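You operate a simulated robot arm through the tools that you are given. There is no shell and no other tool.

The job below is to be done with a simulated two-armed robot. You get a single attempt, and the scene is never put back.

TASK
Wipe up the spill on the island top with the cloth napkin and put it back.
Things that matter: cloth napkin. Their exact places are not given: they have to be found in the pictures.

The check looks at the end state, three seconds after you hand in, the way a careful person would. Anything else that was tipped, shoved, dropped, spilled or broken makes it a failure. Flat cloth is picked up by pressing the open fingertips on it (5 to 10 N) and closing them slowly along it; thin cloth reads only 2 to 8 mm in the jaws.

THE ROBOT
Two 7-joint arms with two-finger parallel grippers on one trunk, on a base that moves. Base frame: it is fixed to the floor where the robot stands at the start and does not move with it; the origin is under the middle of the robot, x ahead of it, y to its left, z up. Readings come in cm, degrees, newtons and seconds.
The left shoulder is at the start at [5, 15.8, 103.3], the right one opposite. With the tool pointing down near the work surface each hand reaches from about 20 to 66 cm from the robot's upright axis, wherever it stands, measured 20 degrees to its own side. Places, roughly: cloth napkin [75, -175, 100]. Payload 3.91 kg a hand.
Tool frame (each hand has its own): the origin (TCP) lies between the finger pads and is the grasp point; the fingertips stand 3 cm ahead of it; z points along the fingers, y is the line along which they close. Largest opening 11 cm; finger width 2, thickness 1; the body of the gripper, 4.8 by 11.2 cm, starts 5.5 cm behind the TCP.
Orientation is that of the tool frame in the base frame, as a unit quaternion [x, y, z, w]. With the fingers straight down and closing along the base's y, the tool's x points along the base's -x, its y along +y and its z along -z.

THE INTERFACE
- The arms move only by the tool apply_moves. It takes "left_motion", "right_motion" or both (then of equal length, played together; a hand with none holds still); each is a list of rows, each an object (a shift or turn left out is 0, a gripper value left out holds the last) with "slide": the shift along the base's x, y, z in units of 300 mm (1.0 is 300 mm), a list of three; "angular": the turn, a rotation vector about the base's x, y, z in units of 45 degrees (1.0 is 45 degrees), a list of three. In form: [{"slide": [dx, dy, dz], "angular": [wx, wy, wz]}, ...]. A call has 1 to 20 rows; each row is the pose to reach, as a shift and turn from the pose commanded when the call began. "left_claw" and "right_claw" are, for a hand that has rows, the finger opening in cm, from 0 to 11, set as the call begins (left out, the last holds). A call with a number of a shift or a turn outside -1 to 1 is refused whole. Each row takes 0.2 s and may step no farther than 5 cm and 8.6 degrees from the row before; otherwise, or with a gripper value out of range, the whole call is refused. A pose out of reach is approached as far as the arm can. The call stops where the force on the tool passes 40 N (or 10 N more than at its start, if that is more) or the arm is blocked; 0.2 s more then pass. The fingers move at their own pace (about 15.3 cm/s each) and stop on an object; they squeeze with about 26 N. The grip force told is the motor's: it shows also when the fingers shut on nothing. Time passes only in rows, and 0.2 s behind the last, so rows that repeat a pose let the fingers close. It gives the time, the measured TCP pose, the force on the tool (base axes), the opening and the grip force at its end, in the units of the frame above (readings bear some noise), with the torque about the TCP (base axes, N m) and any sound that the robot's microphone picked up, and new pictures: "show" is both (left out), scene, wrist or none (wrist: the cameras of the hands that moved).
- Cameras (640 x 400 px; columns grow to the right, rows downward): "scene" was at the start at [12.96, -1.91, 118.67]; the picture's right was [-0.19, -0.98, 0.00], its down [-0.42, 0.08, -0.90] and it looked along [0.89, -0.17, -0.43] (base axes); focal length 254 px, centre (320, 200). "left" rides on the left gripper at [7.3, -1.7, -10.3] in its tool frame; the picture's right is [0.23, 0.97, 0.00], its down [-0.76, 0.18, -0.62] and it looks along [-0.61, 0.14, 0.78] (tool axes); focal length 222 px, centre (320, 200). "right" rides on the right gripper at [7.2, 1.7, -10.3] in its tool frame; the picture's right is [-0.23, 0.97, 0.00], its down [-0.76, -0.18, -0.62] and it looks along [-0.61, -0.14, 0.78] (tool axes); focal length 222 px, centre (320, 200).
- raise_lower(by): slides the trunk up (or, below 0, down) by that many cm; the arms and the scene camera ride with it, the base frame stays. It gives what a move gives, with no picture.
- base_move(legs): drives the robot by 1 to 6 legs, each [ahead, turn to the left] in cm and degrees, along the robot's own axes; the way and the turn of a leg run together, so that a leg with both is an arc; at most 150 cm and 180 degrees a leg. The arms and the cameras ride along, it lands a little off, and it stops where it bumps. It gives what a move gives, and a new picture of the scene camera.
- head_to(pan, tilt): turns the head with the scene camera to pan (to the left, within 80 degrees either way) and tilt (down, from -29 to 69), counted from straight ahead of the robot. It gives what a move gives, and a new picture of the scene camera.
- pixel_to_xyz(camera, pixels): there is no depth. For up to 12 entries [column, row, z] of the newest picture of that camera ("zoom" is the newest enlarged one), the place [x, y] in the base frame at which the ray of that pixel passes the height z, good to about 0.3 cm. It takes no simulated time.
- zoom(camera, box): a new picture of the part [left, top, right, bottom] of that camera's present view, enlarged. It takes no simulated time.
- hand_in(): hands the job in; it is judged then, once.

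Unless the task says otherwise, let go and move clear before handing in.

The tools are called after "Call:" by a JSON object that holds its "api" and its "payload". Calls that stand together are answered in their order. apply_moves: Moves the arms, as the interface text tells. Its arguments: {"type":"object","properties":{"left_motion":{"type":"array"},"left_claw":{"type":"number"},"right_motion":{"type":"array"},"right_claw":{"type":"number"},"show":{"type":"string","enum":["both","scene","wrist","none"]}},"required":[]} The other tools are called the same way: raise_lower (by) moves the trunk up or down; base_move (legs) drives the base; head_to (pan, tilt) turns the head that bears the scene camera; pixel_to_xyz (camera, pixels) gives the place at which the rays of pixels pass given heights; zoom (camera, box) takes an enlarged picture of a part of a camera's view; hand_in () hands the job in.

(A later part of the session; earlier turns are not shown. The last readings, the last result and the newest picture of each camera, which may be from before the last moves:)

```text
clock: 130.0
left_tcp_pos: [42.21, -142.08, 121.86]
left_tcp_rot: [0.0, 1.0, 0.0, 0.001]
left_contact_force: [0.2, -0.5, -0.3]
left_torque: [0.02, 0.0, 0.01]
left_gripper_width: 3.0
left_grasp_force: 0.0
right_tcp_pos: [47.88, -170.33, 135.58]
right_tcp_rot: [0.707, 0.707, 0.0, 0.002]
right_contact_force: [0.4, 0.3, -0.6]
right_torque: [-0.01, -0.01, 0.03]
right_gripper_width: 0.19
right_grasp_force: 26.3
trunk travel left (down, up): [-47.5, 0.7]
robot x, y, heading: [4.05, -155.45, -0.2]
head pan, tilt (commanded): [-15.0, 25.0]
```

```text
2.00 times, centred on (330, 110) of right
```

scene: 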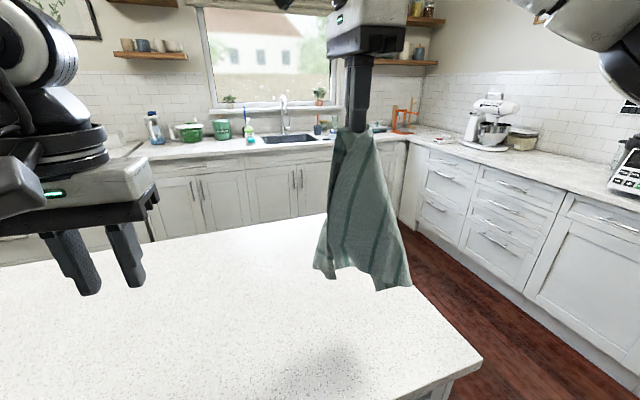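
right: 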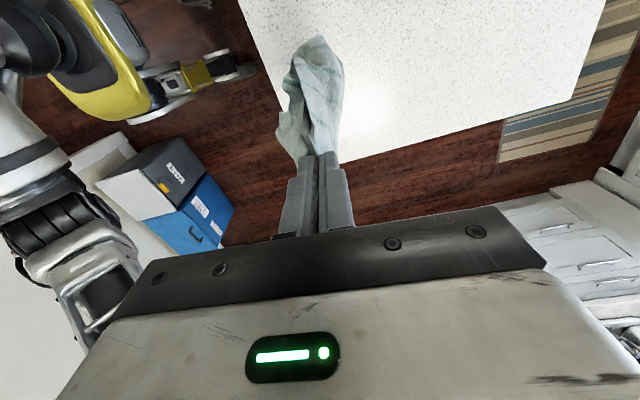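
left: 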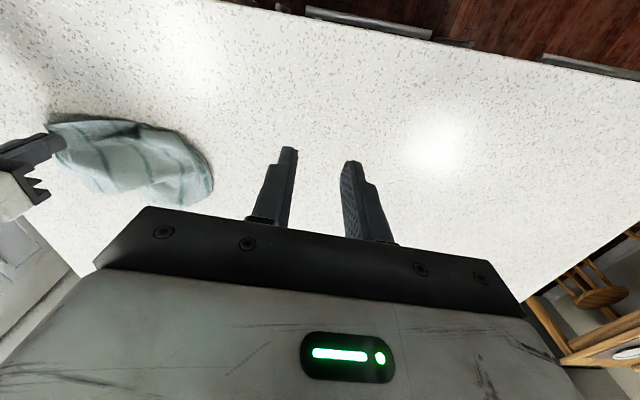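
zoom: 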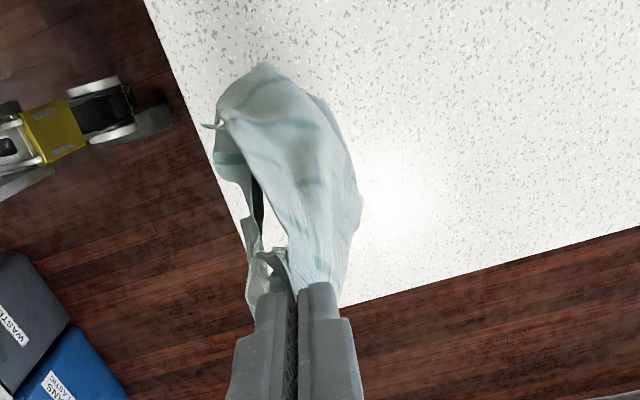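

The cloth hangs from a single corner as an open cone: its two side edges open toward the left (+y), with one free corner flap at scene (322,272). I estimate where those hanging corners are, to consider grabbing one with the left hand in the air.

Call:
{"api": "pixel_to_xyz", "payload": {"camera": "scene", "pixels": [[313, 265, 105], [322, 275, 105], [333, 267, 105], [322, 275, 110], [333, 267, 110], [410, 285, 105], [345, 130, 132], [376, 290, 103]]}}

Call:
{"api": "apply_moves", "payload": {"left_claw": 5, "left_motion": [{"slide": [0, 0.1, 0], "angular": [-0.17, 0, 0]}, {"slide": [0, 0.2, -0.02], "angular": [-0.34, 0, 0]}, {"slide": [0, 0.3, -0.05], "angular": [-0.51, 0, 0]}, {"slide": [0, 0.38, -0.08], "angular": [-0.68, 0, 0]}, {"slide": [0, 0.44, -0.1], "angular": [-0.85, 0, 0]}, {"slide": [0, 0.5, -0.1], "angular": [-1.0, 0, 0]}], "show": "both"}}

```text
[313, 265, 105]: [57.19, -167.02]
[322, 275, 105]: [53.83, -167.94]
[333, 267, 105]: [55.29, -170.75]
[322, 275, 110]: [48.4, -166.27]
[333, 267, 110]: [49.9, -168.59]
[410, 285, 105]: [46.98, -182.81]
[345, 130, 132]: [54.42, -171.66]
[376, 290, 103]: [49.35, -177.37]
```

```text
clock: 131.4
left_tcp_pos: [42.02, -127.03, 119.04]
left_tcp_rot: [0.001, 0.924, -0.383, 0.001]
left_contact_force: [-0.3, 0.8, 0.6]
left_torque: [0.02, 0.0, -0.04]
left_gripper_width: 5.01
left_grasp_force: 0.1
right_tcp_pos: [47.98, -170.28, 135.78]
right_tcp_rot: [0.707, 0.707, -0.001, 0.001]
right_contact_force: [0.5, -0.3, -0.2]
right_torque: [0.0, -0.01, -0.02]
right_gripper_width: 0.2
right_grasp_force: 26.2
trunk travel left (down, up): [-47.5, 0.7]
robot x, y, heading: [4.24, -155.12, 0.0]
head pan, tilt (commanded): [-15.0, 25.0]
```

scene: 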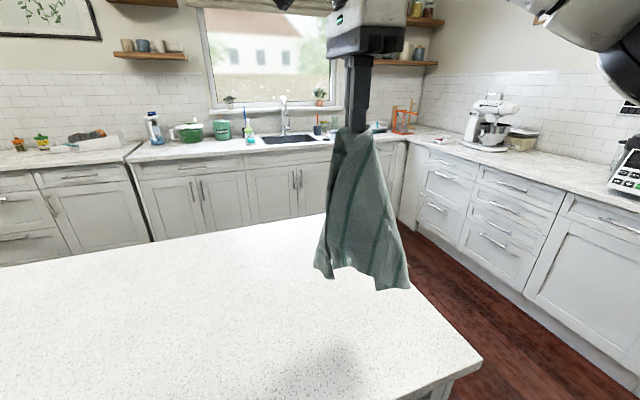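
left: 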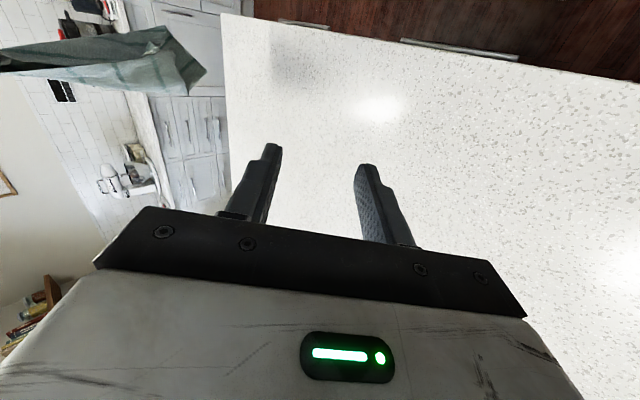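

The left wrist turned 45° fine. I turn another 45° so its fingers point along −y, toward the hanging cloth.

Call:
{"api": "apply_moves", "payload": {"left_motion": [{"slide": [0, 0, -0.03], "angular": [-0.17, 0, 0]}, {"slide": [0, 0, -0.07], "angular": [-0.34, 0, 0]}, {"slide": [0.02, 0, -0.11], "angular": [-0.51, 0, 0]}, {"slide": [0.04, 0, -0.15], "angular": [-0.68, 0, 0]}, {"slide": [0.06, 0, -0.2], "angular": [-0.85, 0, 0]}, {"slide": [0.08, 0, -0.23], "angular": [-1.0, 0, 0]}], "show": "both"}}

Call:
{"api": "zoom", "payload": {"camera": "left", "box": [0, 0, 400, 250]}}

```text
clock: 132.8
left_tcp_pos: [44.46, -127.33, 112.13]
left_tcp_rot: [0.0, -0.706, 0.708, -0.001]
left_contact_force: [0.2, 0.6, -0.2]
left_torque: [0.01, -0.03, -0.02]
left_gripper_width: 5.0
left_grasp_force: 0.1
right_tcp_pos: [48.01, -170.45, 135.6]
right_tcp_rot: [0.706, 0.708, -0.001, 0.0]
right_contact_force: [0.1, -0.2, -0.2]
right_torque: [0.03, -0.02, 0.04]
right_gripper_width: 0.21
right_grasp_force: 26.3
trunk travel left (down, up): [-47.5, 0.7]
robot x, y, heading: [3.95, -155.2, 0.2]
head pan, tilt (commanded): [-15.0, 25.0]
```

scene: 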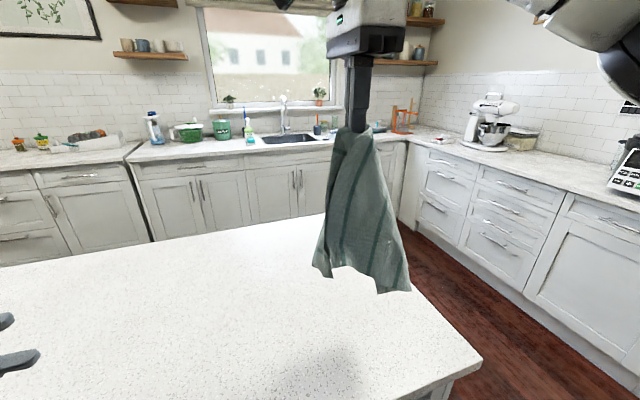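
left: 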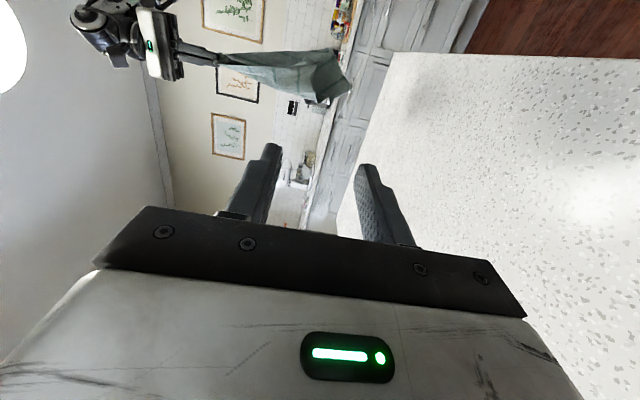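

```text
1.60 times, centred on (200, 125) of left
```

zoom: 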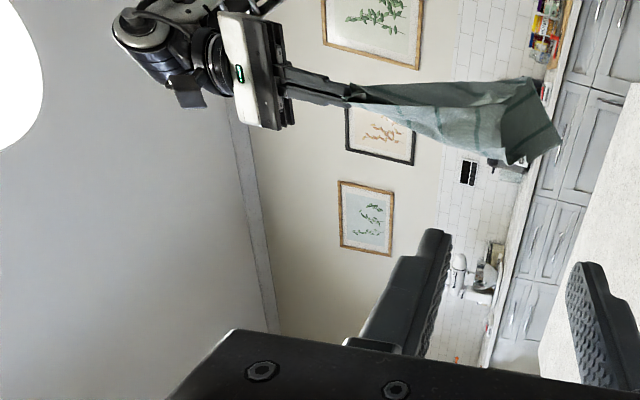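

Call:
{"api": "zoom", "payload": {"camera": "left", "box": [200, 30, 370, 130]}}

Call:
{"api": "zoom", "payload": {"camera": "scene", "box": [290, 120, 430, 310]}}

```text
3.76 times, centred on (285, 80) of left
```

zoom: 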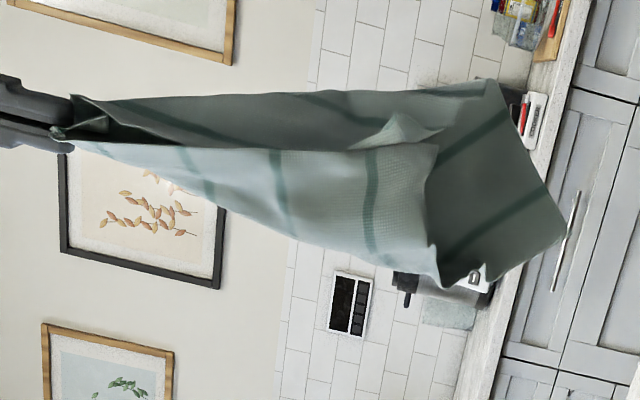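

```text
2.11 times, centred on (360, 215) of scene
```

zoom: 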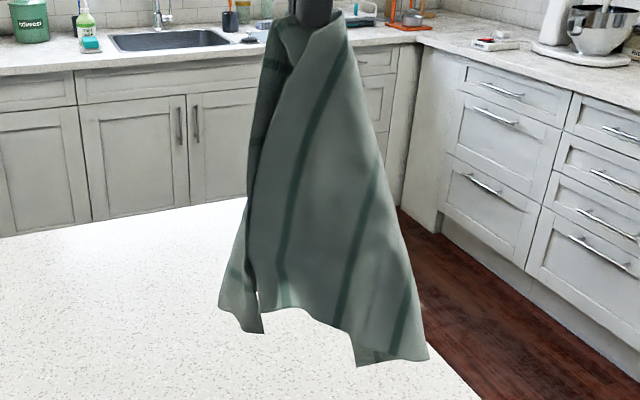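

The left view shows the opening of the cone: the lit side panel's free corner is at left-picture (316,65). I triangulate it with the scene view (332,278).

Call:
{"api": "pixel_to_xyz", "payload": {"camera": "left", "pixels": [[316, 65, 102], [316, 65, 104], [316, 65, 106], [316, 65, 108], [317, 102, 104], [317, 102, 106], [330, 52, 104], [305, 55, 106], [305, 55, 108]]}}

Call:
{"api": "pixel_to_xyz", "payload": {"camera": "scene", "pixels": [[332, 278, 102], [332, 278, 104], [332, 278, 106], [332, 278, 108], [311, 266, 102], [311, 266, 104], [311, 266, 106], [376, 288, 104], [412, 285, 104]]}}

```text
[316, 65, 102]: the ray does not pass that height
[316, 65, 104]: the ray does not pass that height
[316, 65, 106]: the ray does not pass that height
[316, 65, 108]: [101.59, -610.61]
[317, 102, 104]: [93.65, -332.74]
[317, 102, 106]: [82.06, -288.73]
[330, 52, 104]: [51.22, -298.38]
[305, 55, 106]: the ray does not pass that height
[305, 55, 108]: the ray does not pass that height
```

```text
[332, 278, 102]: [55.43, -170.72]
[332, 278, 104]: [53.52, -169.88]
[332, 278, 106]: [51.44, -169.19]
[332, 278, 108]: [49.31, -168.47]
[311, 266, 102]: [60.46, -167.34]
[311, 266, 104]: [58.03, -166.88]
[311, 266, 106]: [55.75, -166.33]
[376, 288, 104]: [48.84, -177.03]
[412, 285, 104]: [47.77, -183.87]
```

The two hanging free corners nearly touch each other near (44,−167,114), so an in-air grab would take both. Instead I'll lay the cone with its closed back down so both wings end up on top; for that I yaw another 45° and watch.

Call:
{"api": "apply_moves", "payload": {"right_motion": [{"angular": [0, 0, -0.17]}, {"angular": [0, 0, -0.34]}, {"angular": [0, 0, -0.51]}, {"angular": [0, 0, -0.68]}, {"angular": [0, 0, -0.85]}, {"angular": [0, 0, -1.0]}, {"angular": [0, 0, -1.0]}, {"angular": [0, 0, -1.0]}], "left_motion": [{"slide": [0, 0, 0.05], "angular": [0.17, 0, 0]}, {"slide": [-0.02, 0, 0.1], "angular": [0.34, 0, 0]}, {"slide": [-0.04, 0, 0.15], "angular": [0.51, 0, 0]}, {"slide": [-0.06, 0, 0.2], "angular": [0.68, 0, 0]}, {"slide": [-0.08, 0, 0.2], "angular": [0.85, 0, 0]}, {"slide": [-0.08, 0, 0.2], "angular": [1.0, 0, 0]}, {"slide": [-0.08, 0, 0.2], "angular": [1.0, 0, 0]}, {"slide": [-0.08, 0, 0.2], "angular": [1.0, 0, 0]}], "show": "both"}}

Call:
{"api": "zoom", "payload": {"camera": "scene", "box": [290, 110, 450, 310]}}

```text
clock: 134.6
left_tcp_pos: [42.15, -127.22, 117.93]
left_tcp_rot: [-0.001, 0.924, -0.383, 0.001]
left_contact_force: [0.2, -0.2, 0.5]
left_torque: [-0.01, 0.0, 0.0]
left_gripper_width: 5.03
left_grasp_force: 0.1
right_tcp_pos: [48.14, -170.36, 135.7]
right_tcp_rot: [0.924, 0.382, -0.001, 0.0]
right_contact_force: [0.2, 0.3, -0.6]
right_torque: [0.02, 0.0, 0.04]
right_gripper_width: 0.19
right_grasp_force: 25.6
trunk travel left (down, up): [-47.5, 0.7]
robot x, y, heading: [4.02, -155.2, 0.0]
head pan, tilt (commanded): [-15.0, 25.0]
```

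scene: 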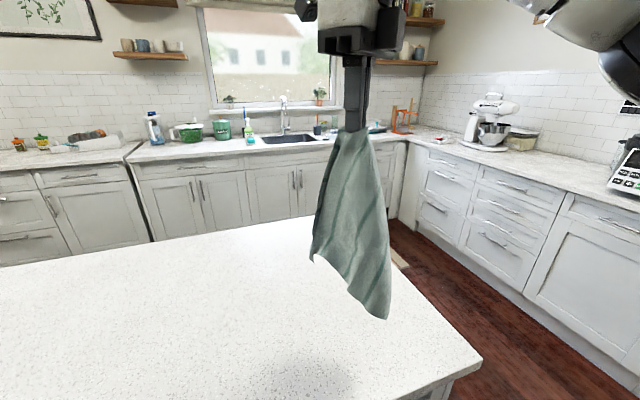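
right: 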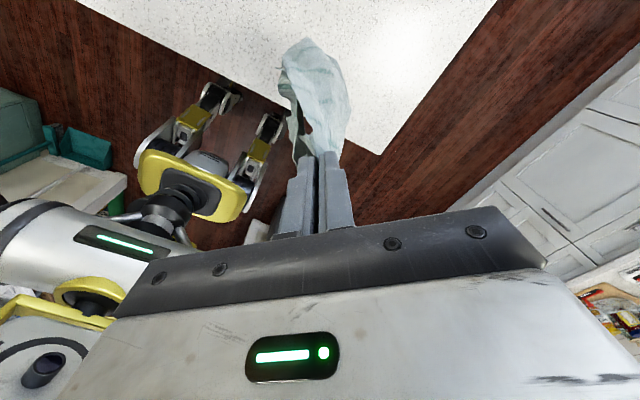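
left: 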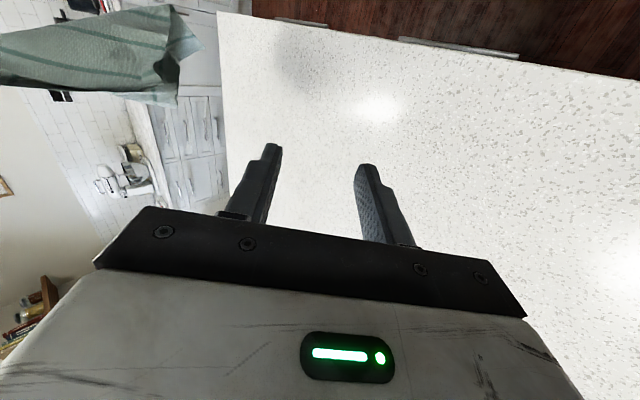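

```text
2.00 times, centred on (370, 210) of scene
```

zoom: 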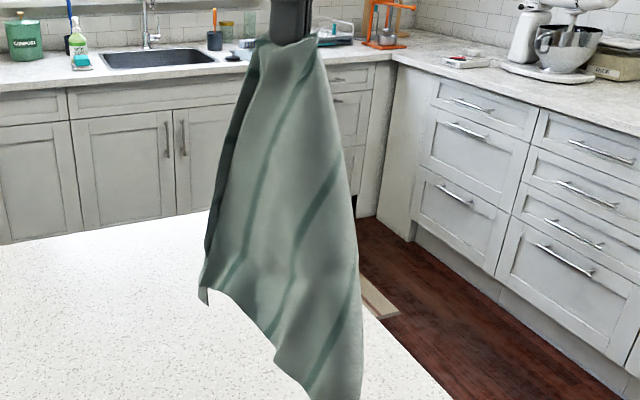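

The yaw worked: the closed back now faces the robot and the lowest corner hangs at scene (386,318). I carry the cloth out to about (68,−152,127) with the gripper tilted outward 40°.

Call:
{"api": "apply_moves", "payload": {"right_motion": [{"slide": [0.09, 0.08, -0.02], "angular": [0, -0.12, 0]}, {"slide": [0.18, 0.165, -0.05], "angular": [0, -0.24, 0]}, {"slide": [0.27, 0.25, -0.09], "angular": [0, -0.36, 0]}, {"slide": [0.36, 0.335, -0.13], "angular": [0, -0.48, 0]}, {"slide": [0.45, 0.42, -0.17], "angular": [0, -0.6, 0]}, {"slide": [0.54, 0.5, -0.21], "angular": [0, -0.72, 0]}, {"slide": [0.61, 0.56, -0.25], "angular": [0, -0.82, 0]}, {"slide": [0.663, 0.613, -0.27], "angular": [0, -0.889, 0]}, {"slide": [0.663, 0.613, -0.27], "angular": [0, -0.889, 0]}, {"slide": [0.663, 0.613, -0.27], "angular": [0, -0.889, 0]}], "show": "scene"}}

Call:
{"api": "zoom", "payload": {"camera": "scene", "box": [210, 90, 430, 310]}}

```text
clock: 136.8
left_tcp_pos: [42.19, -127.19, 118.05]
left_tcp_rot: [-0.001, 0.924, -0.382, 0.0]
left_contact_force: [0.7, 0.5, 0.1]
left_torque: [0.01, 0.01, 0.0]
left_gripper_width: 5.01
left_grasp_force: 0.1
right_tcp_pos: [67.84, -151.94, 127.47]
right_tcp_rot: [0.868, 0.359, 0.316, 0.132]
right_contact_force: [0.8, 0.2, -0.6]
right_torque: [-0.02, -0.03, 0.04]
right_gripper_width: 0.18
right_grasp_force: 26.0
trunk travel left (down, up): [-47.5, 0.7]
robot x, y, heading: [4.19, -154.83, -0.2]
head pan, tilt (commanded): [-15.0, 25.0]
```

scene: 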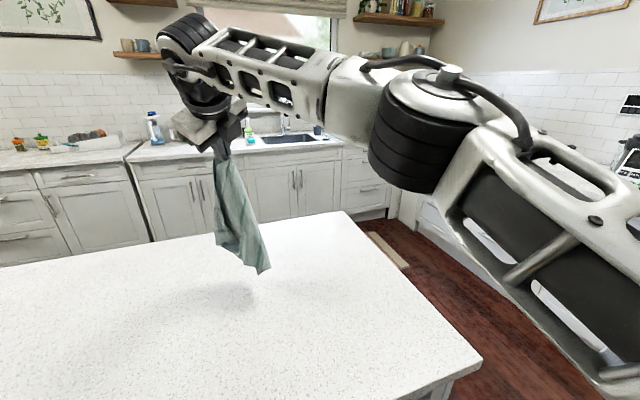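

```text
1.82 times, centred on (320, 200) of scene
```

zoom: 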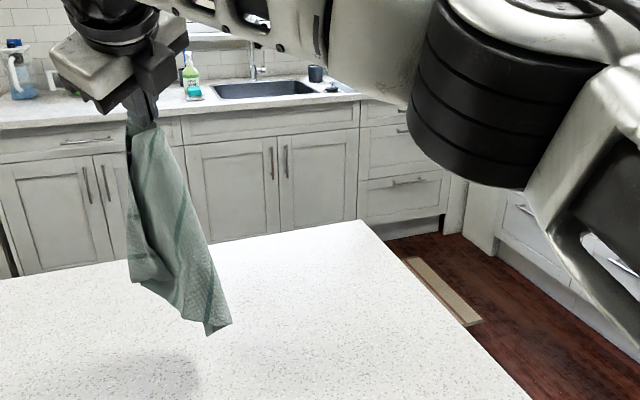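

Reached with room to spare. I go a little farther out (x≈74) with more tilt before lowering.

Call:
{"api": "apply_moves", "payload": {"right_motion": [{"slide": [0.1, 0.02, 0], "angular": [0, -0.12, 0]}, {"slide": [0.2, 0.04, -0.01], "angular": [0, -0.25, 0]}, {"slide": [0.24, 0.05, -0.02], "angular": [0, -0.33, 0]}, {"slide": [0.24, 0.05, -0.03], "angular": [0, -0.33, 0]}], "show": "scene"}}

```text
clock: 137.8
left_tcp_pos: [42.19, -127.13, 118.03]
left_tcp_rot: [-0.001, 0.924, -0.382, 0.0]
left_contact_force: [-0.3, -0.5, -0.2]
left_torque: [-0.01, -0.01, 0.02]
left_gripper_width: 5.02
left_grasp_force: 0.0
right_tcp_pos: [74.97, -150.76, 126.55]
right_tcp_rot: [0.82, 0.339, 0.426, 0.178]
right_contact_force: [0.2, 0.1, -1.0]
right_torque: [0.0, 0.0, -0.01]
right_gripper_width: 0.17
right_grasp_force: 26.2
right hand out of reach, approached as far as the arm can: row 3, 4
trunk travel left (down, up): [-47.5, 0.7]
robot x, y, heading: [4.34, -155.38, 0.1]
head pan, tilt (commanded): [-15.0, 25.0]
```

scene: 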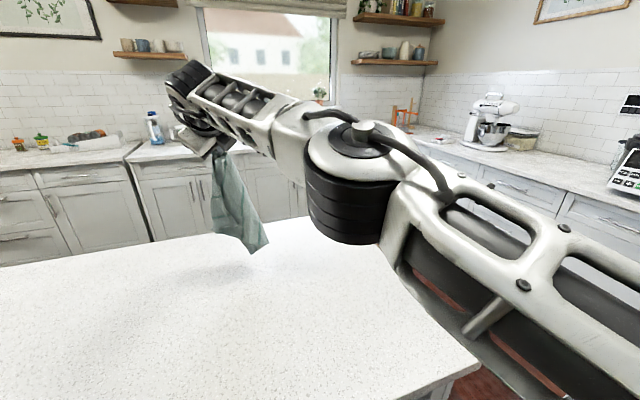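

The hand is at (75,−151,126.5). Now I lower along an arc toward (−x,−y), laying the cloth with its back down; first half of the arc.

Call:
{"api": "apply_moves", "payload": {"right_motion": [{"slide": [-0.049, -0.049, -0.002], "angular": [0, 0.022, 0]}, {"slide": [-0.098, -0.098, -0.008], "angular": [0, 0.044, 0]}, {"slide": [-0.146, -0.146, -0.019], "angular": [0, 0.067, 0]}, {"slide": [-0.194, -0.194, -0.033], "angular": [0, 0.089, 0]}, {"slide": [-0.241, -0.241, -0.052], "angular": [0, 0.111, 0]}, {"slide": [-0.287, -0.287, -0.075], "angular": [0, 0.133, 0]}, {"slide": [-0.332, -0.332, -0.102], "angular": [0, 0.156, 0]}, {"slide": [-0.376, -0.376, -0.133], "angular": [0, 0.178, 0]}, {"slide": [-0.419, -0.419, -0.167], "angular": [0, 0.2, 0]}, {"slide": [-0.46, -0.46, -0.205], "angular": [0, 0.222, 0]}, {"slide": [-0.499, -0.499, -0.246], "angular": [0, 0.244, 0]}, {"slide": [-0.536, -0.536, -0.29], "angular": [0, 0.267, 0]}], "show": "scene"}}

```text
clock: 140.4
left_tcp_pos: [42.19, -127.27, 118.05]
left_tcp_rot: [-0.001, 0.924, -0.382, 0.0]
left_contact_force: [0.0, -0.1, 0.9]
left_torque: [-0.02, 0.0, 0.0]
left_gripper_width: 5.03
left_grasp_force: 0.1
right_tcp_pos: [58.83, -166.93, 117.77]
right_tcp_rot: [0.86, 0.356, 0.337, 0.14]
right_contact_force: [0.6, -0.1, -0.1]
right_torque: [-0.02, 0.0, 0.03]
right_gripper_width: 0.18
right_grasp_force: 25.7
trunk travel left (down, up): [-47.5, 0.7]
robot x, y, heading: [4.05, -154.83, -0.1]
head pan, tilt (commanded): [-15.0, 25.0]
```

scene: 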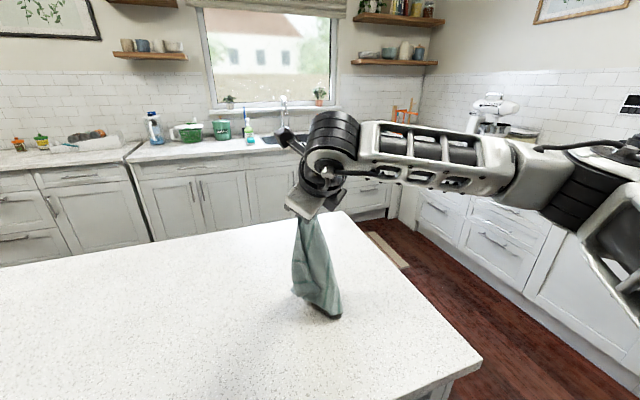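

Call:
{"api": "pixel_to_xyz", "payload": {"camera": "scene", "pixels": [[332, 317, 91], [295, 293, 93], [340, 310, 91]]}}

Call:
{"api": "zoom", "payload": {"camera": "scene", "box": [240, 190, 400, 330]}}

```text
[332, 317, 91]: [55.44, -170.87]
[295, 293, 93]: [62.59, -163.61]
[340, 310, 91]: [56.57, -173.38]
```

```text
2.86 times, centred on (320, 260) of scene
```

zoom: 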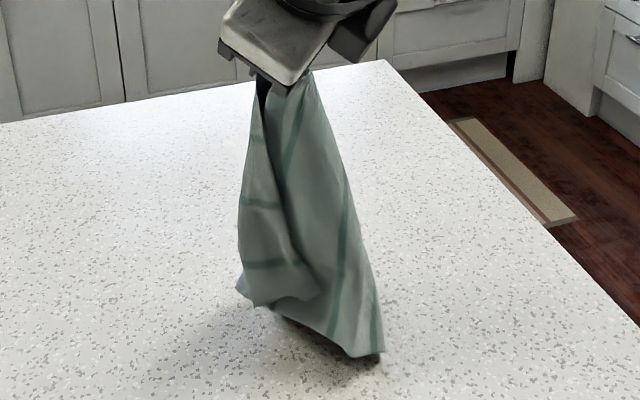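

The tip landed too close to the hand because the back flares toward me. I go back out to (75,−151) and lower straight down there first, so the far corner gets anchored on the counter before pulling back.

Call:
{"api": "apply_moves", "payload": {"right_motion": [{"slide": [0.06, 0.06, 0.1], "angular": [0, -0.04, 0]}, {"slide": [0.14, 0.14, 0.18], "angular": [0, -0.08, 0]}, {"slide": [0.23, 0.23, 0.24], "angular": [0, -0.12, 0]}, {"slide": [0.32, 0.32, 0.27], "angular": [0, -0.16, 0]}, {"slide": [0.41, 0.41, 0.28], "angular": [0, -0.2, 0]}, {"slide": [0.49, 0.49, 0.28], "angular": [0, -0.24, 0]}, {"slide": [0.53, 0.53, 0.28], "angular": [0, -0.267, 0]}, {"slide": [0.53, 0.53, 0.28], "angular": [0, -0.267, 0]}, {"slide": [0.53, 0.53, 0.28], "angular": [0, -0.267, 0]}, {"slide": [0.53, 0.53, 0.2], "angular": [0, -0.267, 0]}, {"slide": [0.53, 0.53, 0.1], "angular": [0, -0.267, 0]}, {"slide": [0.53, 0.53, 0.0], "angular": [0, -0.267, 0]}, {"slide": [0.53, 0.53, -0.1], "angular": [0, -0.267, 0]}, {"slide": [0.53, 0.53, -0.18], "angular": [0, -0.267, 0]}, {"slide": [0.53, 0.53, -0.18], "angular": [0, -0.267, 0]}], "show": "scene"}}

Call:
{"api": "zoom", "payload": {"camera": "scene", "box": [170, 120, 330, 260]}}

```text
clock: 143.6
left_tcp_pos: [42.13, -127.2, 118.12]
left_tcp_rot: [0.0, 0.924, -0.382, 0.0]
left_contact_force: [0.2, 0.8, 0.2]
left_torque: [0.01, 0.0, -0.01]
left_gripper_width: 5.04
left_grasp_force: 0.2
right_tcp_pos: [74.61, -151.04, 112.35]
right_tcp_rot: [0.82, 0.339, 0.426, 0.177]
right_contact_force: [-1.2, -0.3, 0.7]
right_torque: [-0.01, 0.01, 0.03]
right_gripper_width: 0.2
right_grasp_force: 25.9
trunk travel left (down, up): [-47.5, 0.7]
robot x, y, heading: [4.3, -155.47, 0.2]
head pan, tilt (commanded): [-15.0, 25.0]
```

scene: 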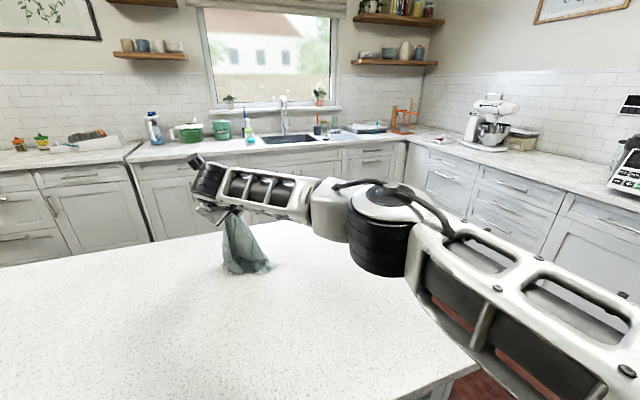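

```text
2.86 times, centred on (250, 190) of scene
```

zoom: 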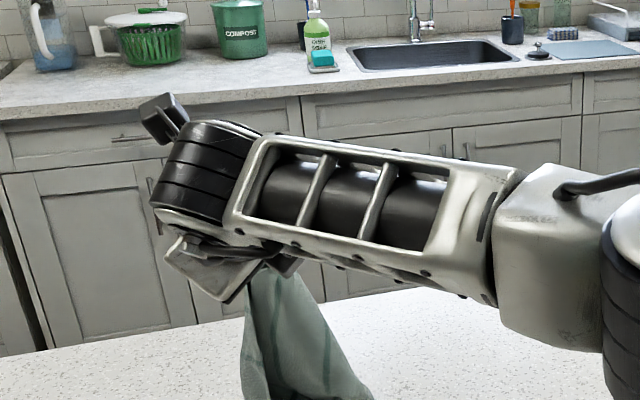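

The cloth's far corner is anchored on the counter at scene (262,270). Now I pull back toward (−x,−y), lowering to lay it out.

Call:
{"api": "apply_moves", "payload": {"right_motion": [{"slide": [-0.057, -0.057, 0], "angular": [0, 0.034, 0]}, {"slide": [-0.113, -0.113, 0], "angular": [0, 0.068, 0]}, {"slide": [-0.17, -0.17, -0.005], "angular": [0, 0.102, 0]}, {"slide": [-0.226, -0.226, -0.01], "angular": [0, 0.136, 0]}, {"slide": [-0.283, -0.283, -0.02], "angular": [0, 0.17, 0]}, {"slide": [-0.339, -0.339, -0.045], "angular": [0, 0.204, 0]}, {"slide": [-0.396, -0.396, -0.08], "angular": [0, 0.238, 0]}, {"slide": [-0.453, -0.453, -0.13], "angular": [0, 0.272, 0]}, {"slide": [-0.509, -0.509, -0.18], "angular": [0, 0.306, 0]}, {"slide": [-0.566, -0.566, -0.25], "angular": [0, 0.34, 0]}, {"slide": [-0.622, -0.622, -0.33], "angular": [0, 0.374, 0]}, {"slide": [-0.679, -0.679, -0.41], "angular": [0, 0.408, 0]}, {"slide": [-0.735, -0.735, -0.49], "angular": [0, 0.442, 0]}, {"slide": [-0.792, -0.792, -0.56], "angular": [0, 0.476, 0]}, {"slide": [-0.849, -0.849, -0.6], "angular": [0, 0.51, 0]}], "show": "both"}}

Call:
{"api": "head_to", "payload": {"pan": 0, "tilt": 50}}

```text
clock: 146.8
left_tcp_pos: [42.0, -127.01, 118.0]
left_tcp_rot: [0.0, 0.924, -0.383, 0.0]
left_contact_force: [0.0, 0.2, 0.0]
left_torque: [0.0, 0.02, 0.0]
left_gripper_width: 5.0
left_grasp_force: 0.1
right_tcp_pos: [49.16, -176.35, 94.4]
right_tcp_rot: [0.888, 0.368, 0.255, 0.106]
right_contact_force: [0.4, 0.2, 3.7]
right_torque: [-0.04, -0.05, 0.01]
right_gripper_width: 0.18
right_grasp_force: 25.6
trunk travel left (down, up): [-47.5, 0.7]
robot x, y, heading: [4.24, -155.4, -0.0]
head pan, tilt (commanded): [-15.0, 25.0]
```

scene: 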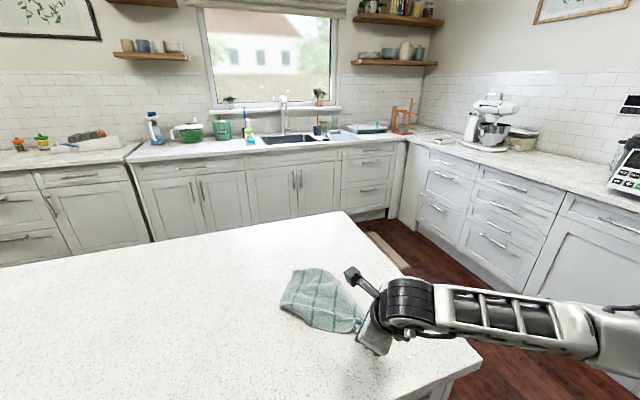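
right: 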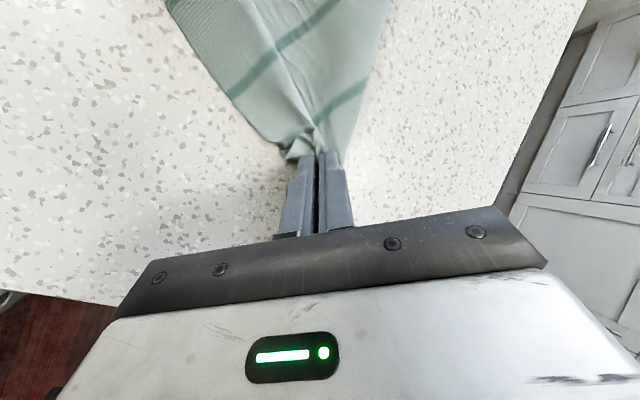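

```text
clock: 147.7
left_tcp_pos: [42.06, -127.15, 118.19]
left_tcp_rot: [0.0, 0.924, -0.382, 0.001]
left_contact_force: [-0.2, -1.1, -0.6]
left_torque: [0.03, 0.0, 0.02]
left_gripper_width: 5.04
left_grasp_force: 0.0
right_tcp_pos: [49.12, -176.41, 94.42]
right_tcp_rot: [0.888, 0.368, 0.254, 0.107]
right_contact_force: [0.4, -1.3, 4.7]
right_torque: [-0.04, -0.04, 0.01]
right_gripper_width: 0.19
right_grasp_force: 26.7
trunk travel left (down, up): [-47.5, 0.7]
robot x, y, heading: [4.04, -155.15, -0.1]
head pan, tilt (commanded): [0.0, 50.0]
```

scene: 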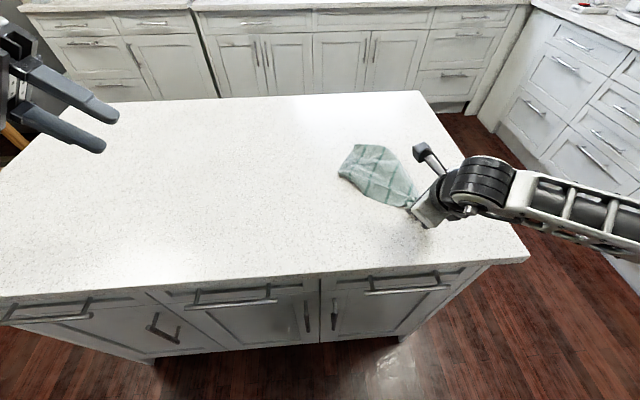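

That laid it out quite well. I zoom in on it from both cameras.

Call:
{"api": "zoom", "payload": {"camera": "scene", "box": [310, 120, 470, 240]}}

Call:
{"api": "zoom", "payload": {"camera": "right", "box": [120, 0, 440, 200]}}

Call:
{"api": "pixel_to_xyz", "payload": {"camera": "scene", "pixels": [[360, 144, 91], [339, 173, 91], [408, 208, 91], [388, 150, 91], [413, 180, 91]]}}

```text
3.33 times, centred on (390, 180) of scene
```

zoom: 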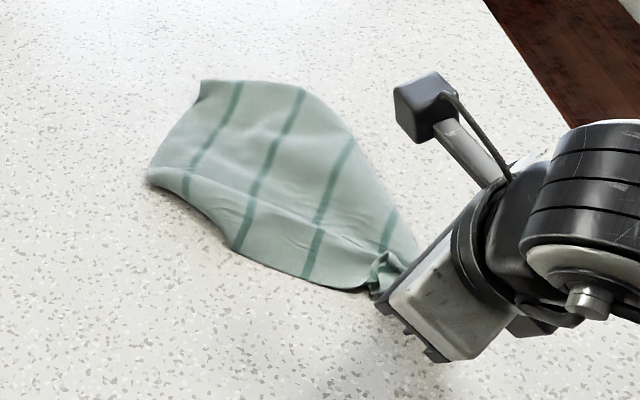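

```text
2.00 times, centred on (280, 100) of right
```

zoom: 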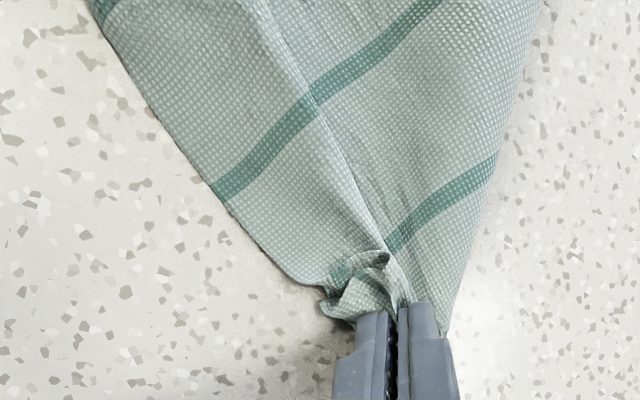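

```text
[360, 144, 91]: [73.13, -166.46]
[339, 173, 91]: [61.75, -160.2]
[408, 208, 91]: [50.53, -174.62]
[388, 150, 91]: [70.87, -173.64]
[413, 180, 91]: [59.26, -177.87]
```

The cloth lies spread with one side (S–P) on top: corner S is in the right gripper and its neighbour corner P lies free at zoom (148,180), i.e. (61.8,−160.2). I'll grip P with the left hand so the cloth can hang as a sheet from two corners; first a finer look.

Call:
{"api": "zoom", "payload": {"camera": "scene", "box": [325, 130, 405, 200]}}

Call:
{"api": "pixel_to_xyz", "payload": {"camera": "zoom", "pixels": [[105, 245, 91], [200, 80, 91], [240, 300, 91], [300, 345, 91], [320, 200, 91], [200, 230, 91]]}}

```text
5.71 times, centred on (365, 165) of scene
```

zoom: 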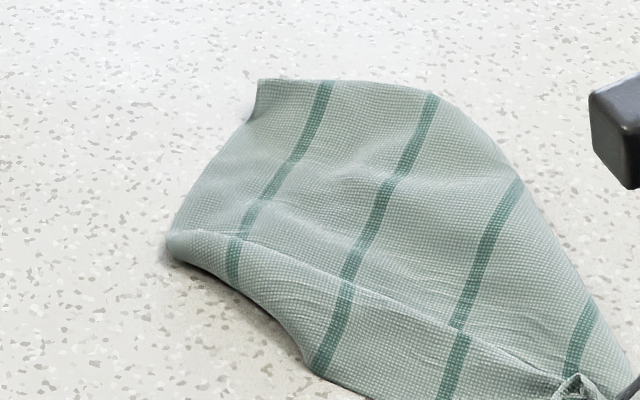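

```text
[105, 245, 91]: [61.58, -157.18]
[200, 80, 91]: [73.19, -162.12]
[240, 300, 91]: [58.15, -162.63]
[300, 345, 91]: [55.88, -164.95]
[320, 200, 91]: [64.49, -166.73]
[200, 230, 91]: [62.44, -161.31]
```

P is at (61.7,−160.2), with the S–P edge running toward the right gripper. I bring the left hand back to tool-down and above P, fingers at 3 cm.

Call:
{"api": "apply_moves", "payload": {"left_claw": 3, "left_motion": [{"slide": [0.058, -0.103, -0.033], "angular": [0.125, 0, 0]}, {"slide": [0.116, -0.207, -0.067], "angular": [0.25, 0, 0]}, {"slide": [0.174, -0.31, -0.1], "angular": [0.375, 0, 0]}, {"slide": [0.232, -0.413, -0.133], "angular": [0.5, 0, 0]}, {"slide": [0.289, -0.517, -0.167], "angular": [0.625, 0, 0]}, {"slide": [0.347, -0.62, -0.2], "angular": [0.75, 0, 0]}, {"slide": [0.405, -0.723, -0.233], "angular": [0.875, 0, 0]}, {"slide": [0.463, -0.827, -0.267], "angular": [1.0, 0, 0]}], "show": "none"}}

Call:
{"api": "apply_moves", "payload": {"left_motion": [{"slide": [0, 0, 0], "angular": [0, 0, -0.17]}, {"slide": [0, 0, 0], "angular": [0, 0, -0.34]}, {"slide": [0, 0, 0], "angular": [0, 0, -0.51]}, {"slide": [0, 0, 0], "angular": [0, 0, -0.68]}, {"slide": [0, 0, 0], "angular": [0, 0, -0.85]}, {"slide": [0, 0, 0], "angular": [0, 0, -1.0]}], "show": "both"}}

```text
clock: 149.4
left_tcp_pos: [56.03, -152.11, 110.08]
left_tcp_rot: [0.0, 1.0, 0.001, 0.001]
left_contact_force: [-0.3, -0.8, 0.2]
left_torque: [0.03, 0.02, 0.0]
left_gripper_width: 2.99
left_grasp_force: 0.1
right_tcp_pos: [49.07, -176.5, 94.3]
right_tcp_rot: [0.888, 0.368, 0.255, 0.107]
right_contact_force: [1.7, -0.4, 5.9]
right_torque: [-0.03, -0.09, 0.0]
right_gripper_width: 0.19
right_grasp_force: 26.1
trunk travel left (down, up): [-47.5, 0.7]
robot x, y, heading: [4.25, -155.21, -0.0]
head pan, tilt (commanded): [0.0, 50.0]
```

```text
clock: 150.8
left_tcp_pos: [56.04, -151.85, 109.98]
left_tcp_rot: [0.383, 0.924, 0.0, 0.0]
left_contact_force: [0.2, -0.1, -0.1]
left_torque: [-0.01, -0.01, -0.03]
left_gripper_width: 3.04
left_grasp_force: 0.1
right_tcp_pos: [48.97, -176.34, 94.43]
right_tcp_rot: [0.888, 0.368, 0.254, 0.106]
right_contact_force: [1.8, -0.7, 7.4]
right_torque: [-0.08, -0.08, -0.01]
right_gripper_width: 0.21
right_grasp_force: 26.7
trunk travel left (down, up): [-47.5, 0.7]
robot x, y, heading: [4.28, -154.94, 0.2]
head pan, tilt (commanded): [0.0, 50.0]
```

scene: 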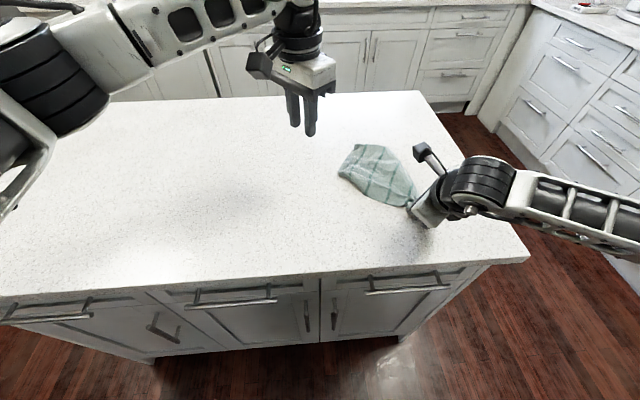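
left: 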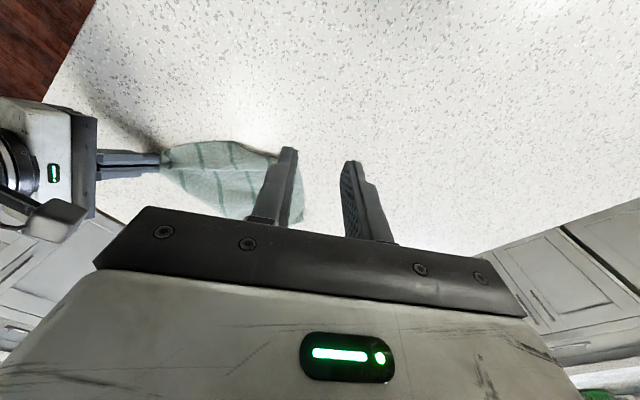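

Yaw −45° done; the right gripper is clear at left in the wrist view. I tilt 20° outward and move to just above the grip point near P, (60.8,−163.4,98).

Call:
{"api": "apply_moves", "payload": {"left_motion": [{"slide": [0.03, -0.08, -0.08], "angular": [-0.063, -0.063, 0]}, {"slide": [0.06, -0.16, -0.16], "angular": [-0.126, -0.126, 0]}, {"slide": [0.1, -0.24, -0.24], "angular": [-0.188, -0.188, 0]}, {"slide": [0.13, -0.32, -0.32], "angular": [-0.251, -0.251, 0]}, {"slide": [0.16, -0.385, -0.4], "angular": [-0.314, -0.314, 0]}, {"slide": [0.16, -0.385, -0.4], "angular": [-0.314, -0.314, 0]}], "show": "both"}}

Call:
{"api": "zoom", "payload": {"camera": "left", "box": [100, 20, 420, 220]}}

Call:
{"api": "zoom", "payload": {"camera": "scene", "box": [310, 110, 450, 220]}}

```text
clock: 152.2
left_tcp_pos: [60.71, -163.57, 98.01]
left_tcp_rot: [0.377, 0.91, -0.067, 0.162]
left_contact_force: [0.0, 0.5, 0.2]
left_torque: [0.03, -0.01, -0.04]
left_gripper_width: 3.01
left_grasp_force: 0.1
right_tcp_pos: [49.03, -176.47, 94.46]
right_tcp_rot: [0.888, 0.368, 0.254, 0.107]
right_contact_force: [-0.3, -0.2, 8.6]
right_torque: [0.0, -0.08, 0.0]
right_gripper_width: 0.18
right_grasp_force: 26.0
trunk travel left (down, up): [-47.5, 0.7]
robot x, y, heading: [3.75, -155.13, -0.2]
head pan, tilt (commanded): [0.0, 50.0]
```

scene: 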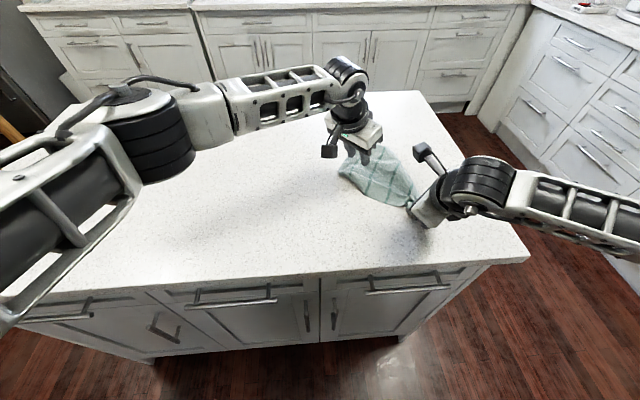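
left: 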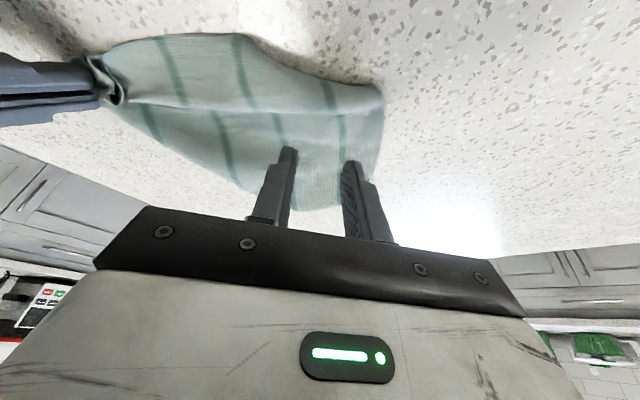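

```text
2.00 times, centred on (260, 120) of left
```

zoom: 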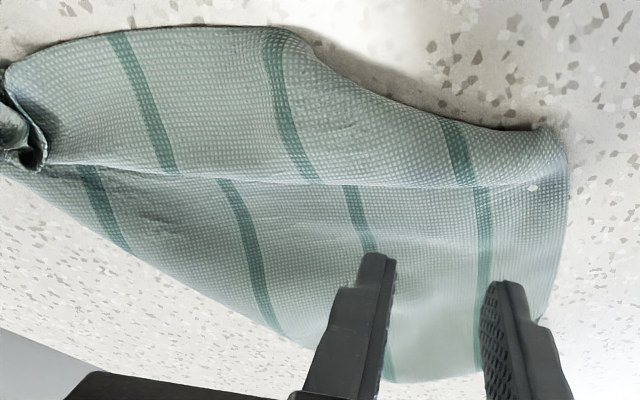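

```text
3.64 times, centred on (380, 165) of scene
```

zoom: 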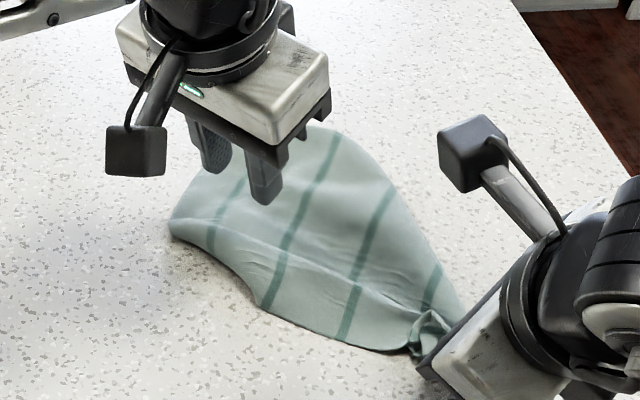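

The left fingertips are above the P end of the near edge. I shift 0.5 cm inward and descend to contact.

Call:
{"api": "apply_moves", "payload": {"left_motion": [{"slide": [0.017, -0.013, -0.05]}, {"slide": [0.017, -0.013, -0.1]}, {"slide": [0.017, -0.013, -0.11]}, {"slide": [0.017, -0.013, -0.12]}], "show": "wrist"}}

Call:
{"api": "zoom", "payload": {"camera": "left", "box": [100, 20, 420, 220]}}

```text
clock: 153.2
left_tcp_pos: [61.22, -163.92, 94.48]
left_tcp_rot: [0.377, 0.909, -0.068, 0.161]
left_contact_force: [0.6, 0.1, 0.3]
left_torque: [0.02, 0.02, 0.0]
left_gripper_width: 3.01
left_grasp_force: 0.1
right_tcp_pos: [48.98, -176.37, 94.36]
right_tcp_rot: [0.888, 0.367, 0.254, 0.106]
right_contact_force: [-0.2, 0.1, 7.6]
right_torque: [-0.02, -0.06, -0.01]
right_gripper_width: 0.21
right_grasp_force: 26.5
trunk travel left (down, up): [-47.5, 0.7]
robot x, y, heading: [4.08, -154.94, 0.1]
head pan, tilt (commanded): [0.0, 50.0]
```

left: 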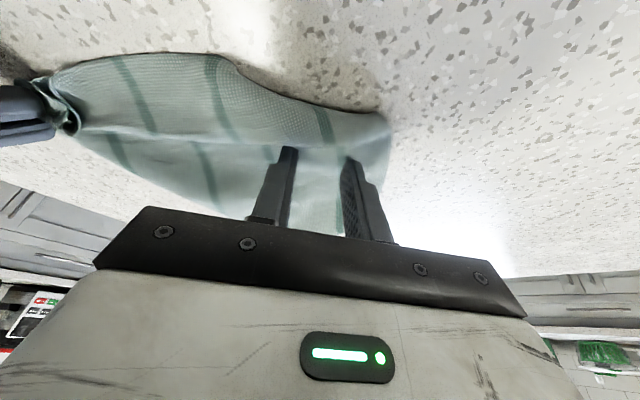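

```text
2.00 times, centred on (260, 120) of left
```

zoom: 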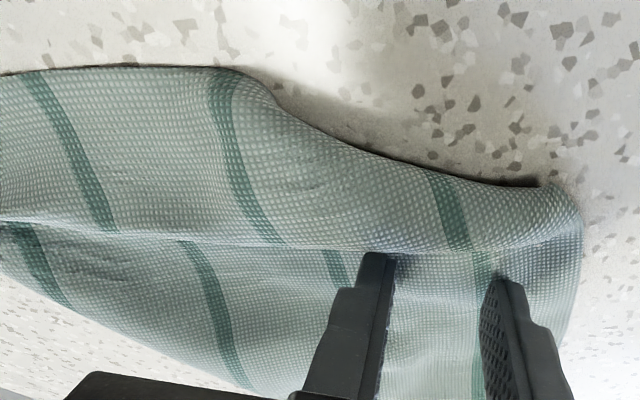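

The fingertips are about 2 cm inside the edge near P. I lower to light contact and close in steps.

Call:
{"api": "apply_moves", "payload": {"left_motion": [{"slide": [0, 0, -0.006]}, {"slide": [0, 0, -0.012]}, {"slide": [0, 0, -0.012]}], "show": "none"}}

```text
clock: 154.1
left_tcp_pos: [61.26, -163.88, 94.31]
left_tcp_rot: [0.377, 0.909, -0.067, 0.162]
left_contact_force: [-1.3, 0.2, 14.1]
left_torque: [-0.17, 0.2, -0.01]
left_gripper_width: 2.99
left_grasp_force: 0.0
right_tcp_pos: [48.95, -176.34, 94.4]
right_tcp_rot: [0.888, 0.368, 0.254, 0.106]
right_contact_force: [1.5, 0.3, 5.6]
right_torque: [-0.01, -0.12, -0.01]
right_gripper_width: 0.17
right_grasp_force: 25.9
trunk travel left (down, up): [-47.5, 0.7]
robot x, y, heading: [4.0, -155.0, -0.0]
head pan, tilt (commanded): [0.0, 50.0]
```

Call:
{"api": "apply_moves", "payload": {"left_claw": 2.4, "left_motion": [{"slide": [0, 0, 0.005]}, {"slide": [0, 0, 0.005]}], "show": "none"}}

Call:
{"api": "apply_moves", "payload": {"left_claw": 1.8, "left_motion": [{"slide": [0, 0, 0]}, {"slide": [0, 0, 0]}], "show": "none"}}

Call:
{"api": "apply_moves", "payload": {"left_claw": 1.2, "left_motion": [{"slide": [0, 0, 0]}, {"slide": [0, 0, 0]}], "show": "wrist"}}

```text
clock: 154.7
left_tcp_pos: [61.31, -163.79, 94.28]
left_tcp_rot: [0.376, 0.91, -0.067, 0.161]
left_contact_force: [1.6, -0.7, 11.0]
left_torque: [-0.15, 0.03, 0.04]
left_gripper_width: 2.35
left_grasp_force: 0.1
right_tcp_pos: [48.98, -176.32, 94.38]
right_tcp_rot: [0.888, 0.368, 0.255, 0.106]
right_contact_force: [-1.2, -0.5, 4.2]
right_torque: [-0.04, 0.01, 0.02]
right_gripper_width: 0.19
right_grasp_force: 26.0
trunk travel left (down, up): [-47.5, 0.7]
robot x, y, heading: [4.02, -154.87, -0.0]
head pan, tilt (commanded): [0.0, 50.0]
```

```text
clock: 155.2
left_tcp_pos: [61.27, -163.65, 94.42]
left_tcp_rot: [0.376, 0.91, -0.066, 0.161]
left_contact_force: [0.5, 0.2, 9.6]
left_torque: [-0.09, 0.05, -0.02]
left_gripper_width: 1.81
left_grasp_force: 0.1
right_tcp_pos: [48.94, -176.44, 94.31]
right_tcp_rot: [0.888, 0.368, 0.253, 0.107]
right_contact_force: [-0.6, -0.2, 3.6]
right_torque: [-0.04, -0.04, 0.02]
right_gripper_width: 0.22
right_grasp_force: 26.6
trunk travel left (down, up): [-47.5, 0.7]
robot x, y, heading: [4.29, -155.17, 0.1]
head pan, tilt (commanded): [0.0, 50.0]
```

```text
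clock: 155.8
left_tcp_pos: [61.27, -163.86, 94.34]
left_tcp_rot: [0.377, 0.909, -0.068, 0.161]
left_contact_force: [1.3, -0.7, 8.7]
left_torque: [-0.1, 0.03, 0.02]
left_gripper_width: 1.18
left_grasp_force: 0.0
right_tcp_pos: [48.99, -176.34, 94.39]
right_tcp_rot: [0.888, 0.368, 0.254, 0.107]
right_contact_force: [0.2, 0.2, 4.0]
right_torque: [0.03, 0.0, 0.0]
right_gripper_width: 0.18
right_grasp_force: 25.8
trunk travel left (down, up): [-47.5, 0.7]
robot x, y, heading: [4.03, -155.22, 0.4]
head pan, tilt (commanded): [0.0, 50.0]
```

left: 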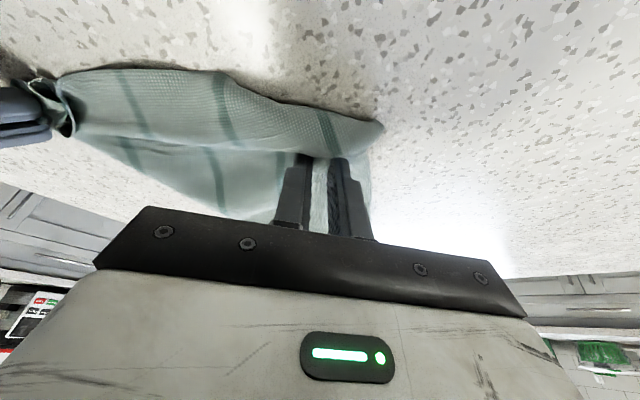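

Cloth is gathering between the left fingers at 9 N. I finish closing.

Call:
{"api": "apply_moves", "payload": {"left_claw": 0.6, "left_motion": [{"slide": [0, 0, 0]}, {"slide": [0, 0, 0]}], "show": "none"}}

Call:
{"api": "apply_moves", "payload": {"left_claw": 0, "left_motion": [{"slide": [0, 0, 0]}, {"slide": [0, 0, 0]}, {"slide": [0, 0, 0]}], "show": "both"}}

Call:
{"api": "zoom", "payload": {"camera": "left", "box": [100, 20, 420, 220]}}

```text
clock: 156.4
left_tcp_pos: [61.34, -163.92, 94.27]
left_tcp_rot: [0.377, 0.909, -0.067, 0.163]
left_contact_force: [-0.7, -0.7, 9.3]
left_torque: [-0.03, 0.03, -0.01]
left_gripper_width: 0.66
left_grasp_force: 0.2
right_tcp_pos: [48.94, -176.31, 94.34]
right_tcp_rot: [0.888, 0.368, 0.254, 0.106]
right_contact_force: [0.3, 0.7, 4.0]
right_torque: [0.03, -0.03, 0.0]
right_gripper_width: 0.22
right_grasp_force: 26.2
trunk travel left (down, up): [-47.5, 0.7]
robot x, y, heading: [4.08, -155.0, 0.3]
head pan, tilt (commanded): [0.0, 50.0]
```

```text
clock: 157.2
left_tcp_pos: [61.19, -164.01, 94.29]
left_tcp_rot: [0.377, 0.91, -0.068, 0.162]
left_contact_force: [-1.5, -2.3, 9.5]
left_torque: [-0.11, 0.03, 0.0]
left_gripper_width: 0.27
left_grasp_force: 26.1
right_tcp_pos: [49.05, -176.43, 94.29]
right_tcp_rot: [0.888, 0.367, 0.254, 0.107]
right_contact_force: [-0.3, 1.6, 3.7]
right_torque: [0.02, -0.03, 0.04]
right_gripper_width: 0.19
right_grasp_force: 26.2
trunk travel left (down, up): [-47.5, 0.7]
robot x, y, heading: [4.35, -155.33, 0.0]
head pan, tilt (commanded): [0.0, 50.0]
```

scene: 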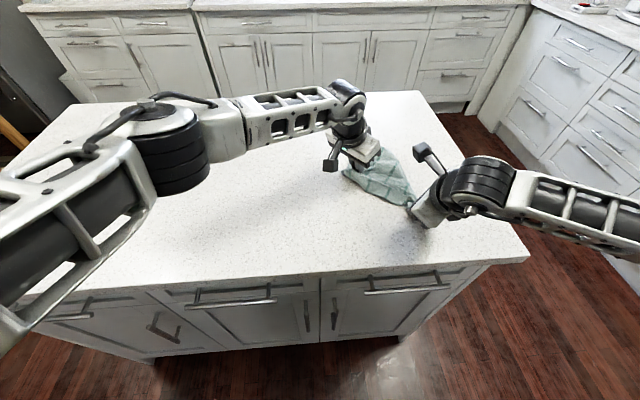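
left: 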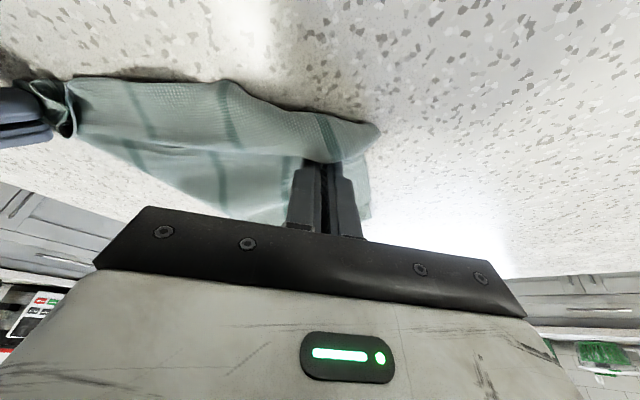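

```text
2.00 times, centred on (260, 120) of left
```

zoom: 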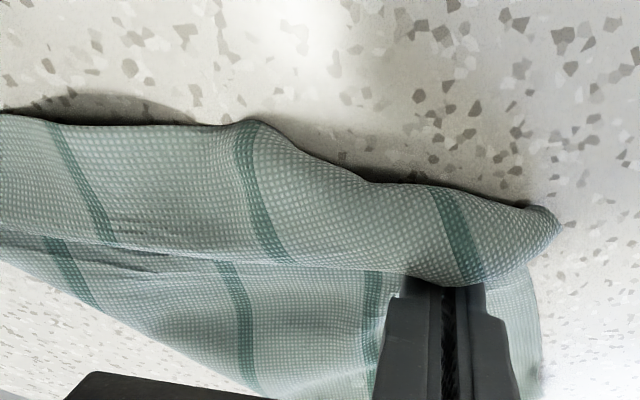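

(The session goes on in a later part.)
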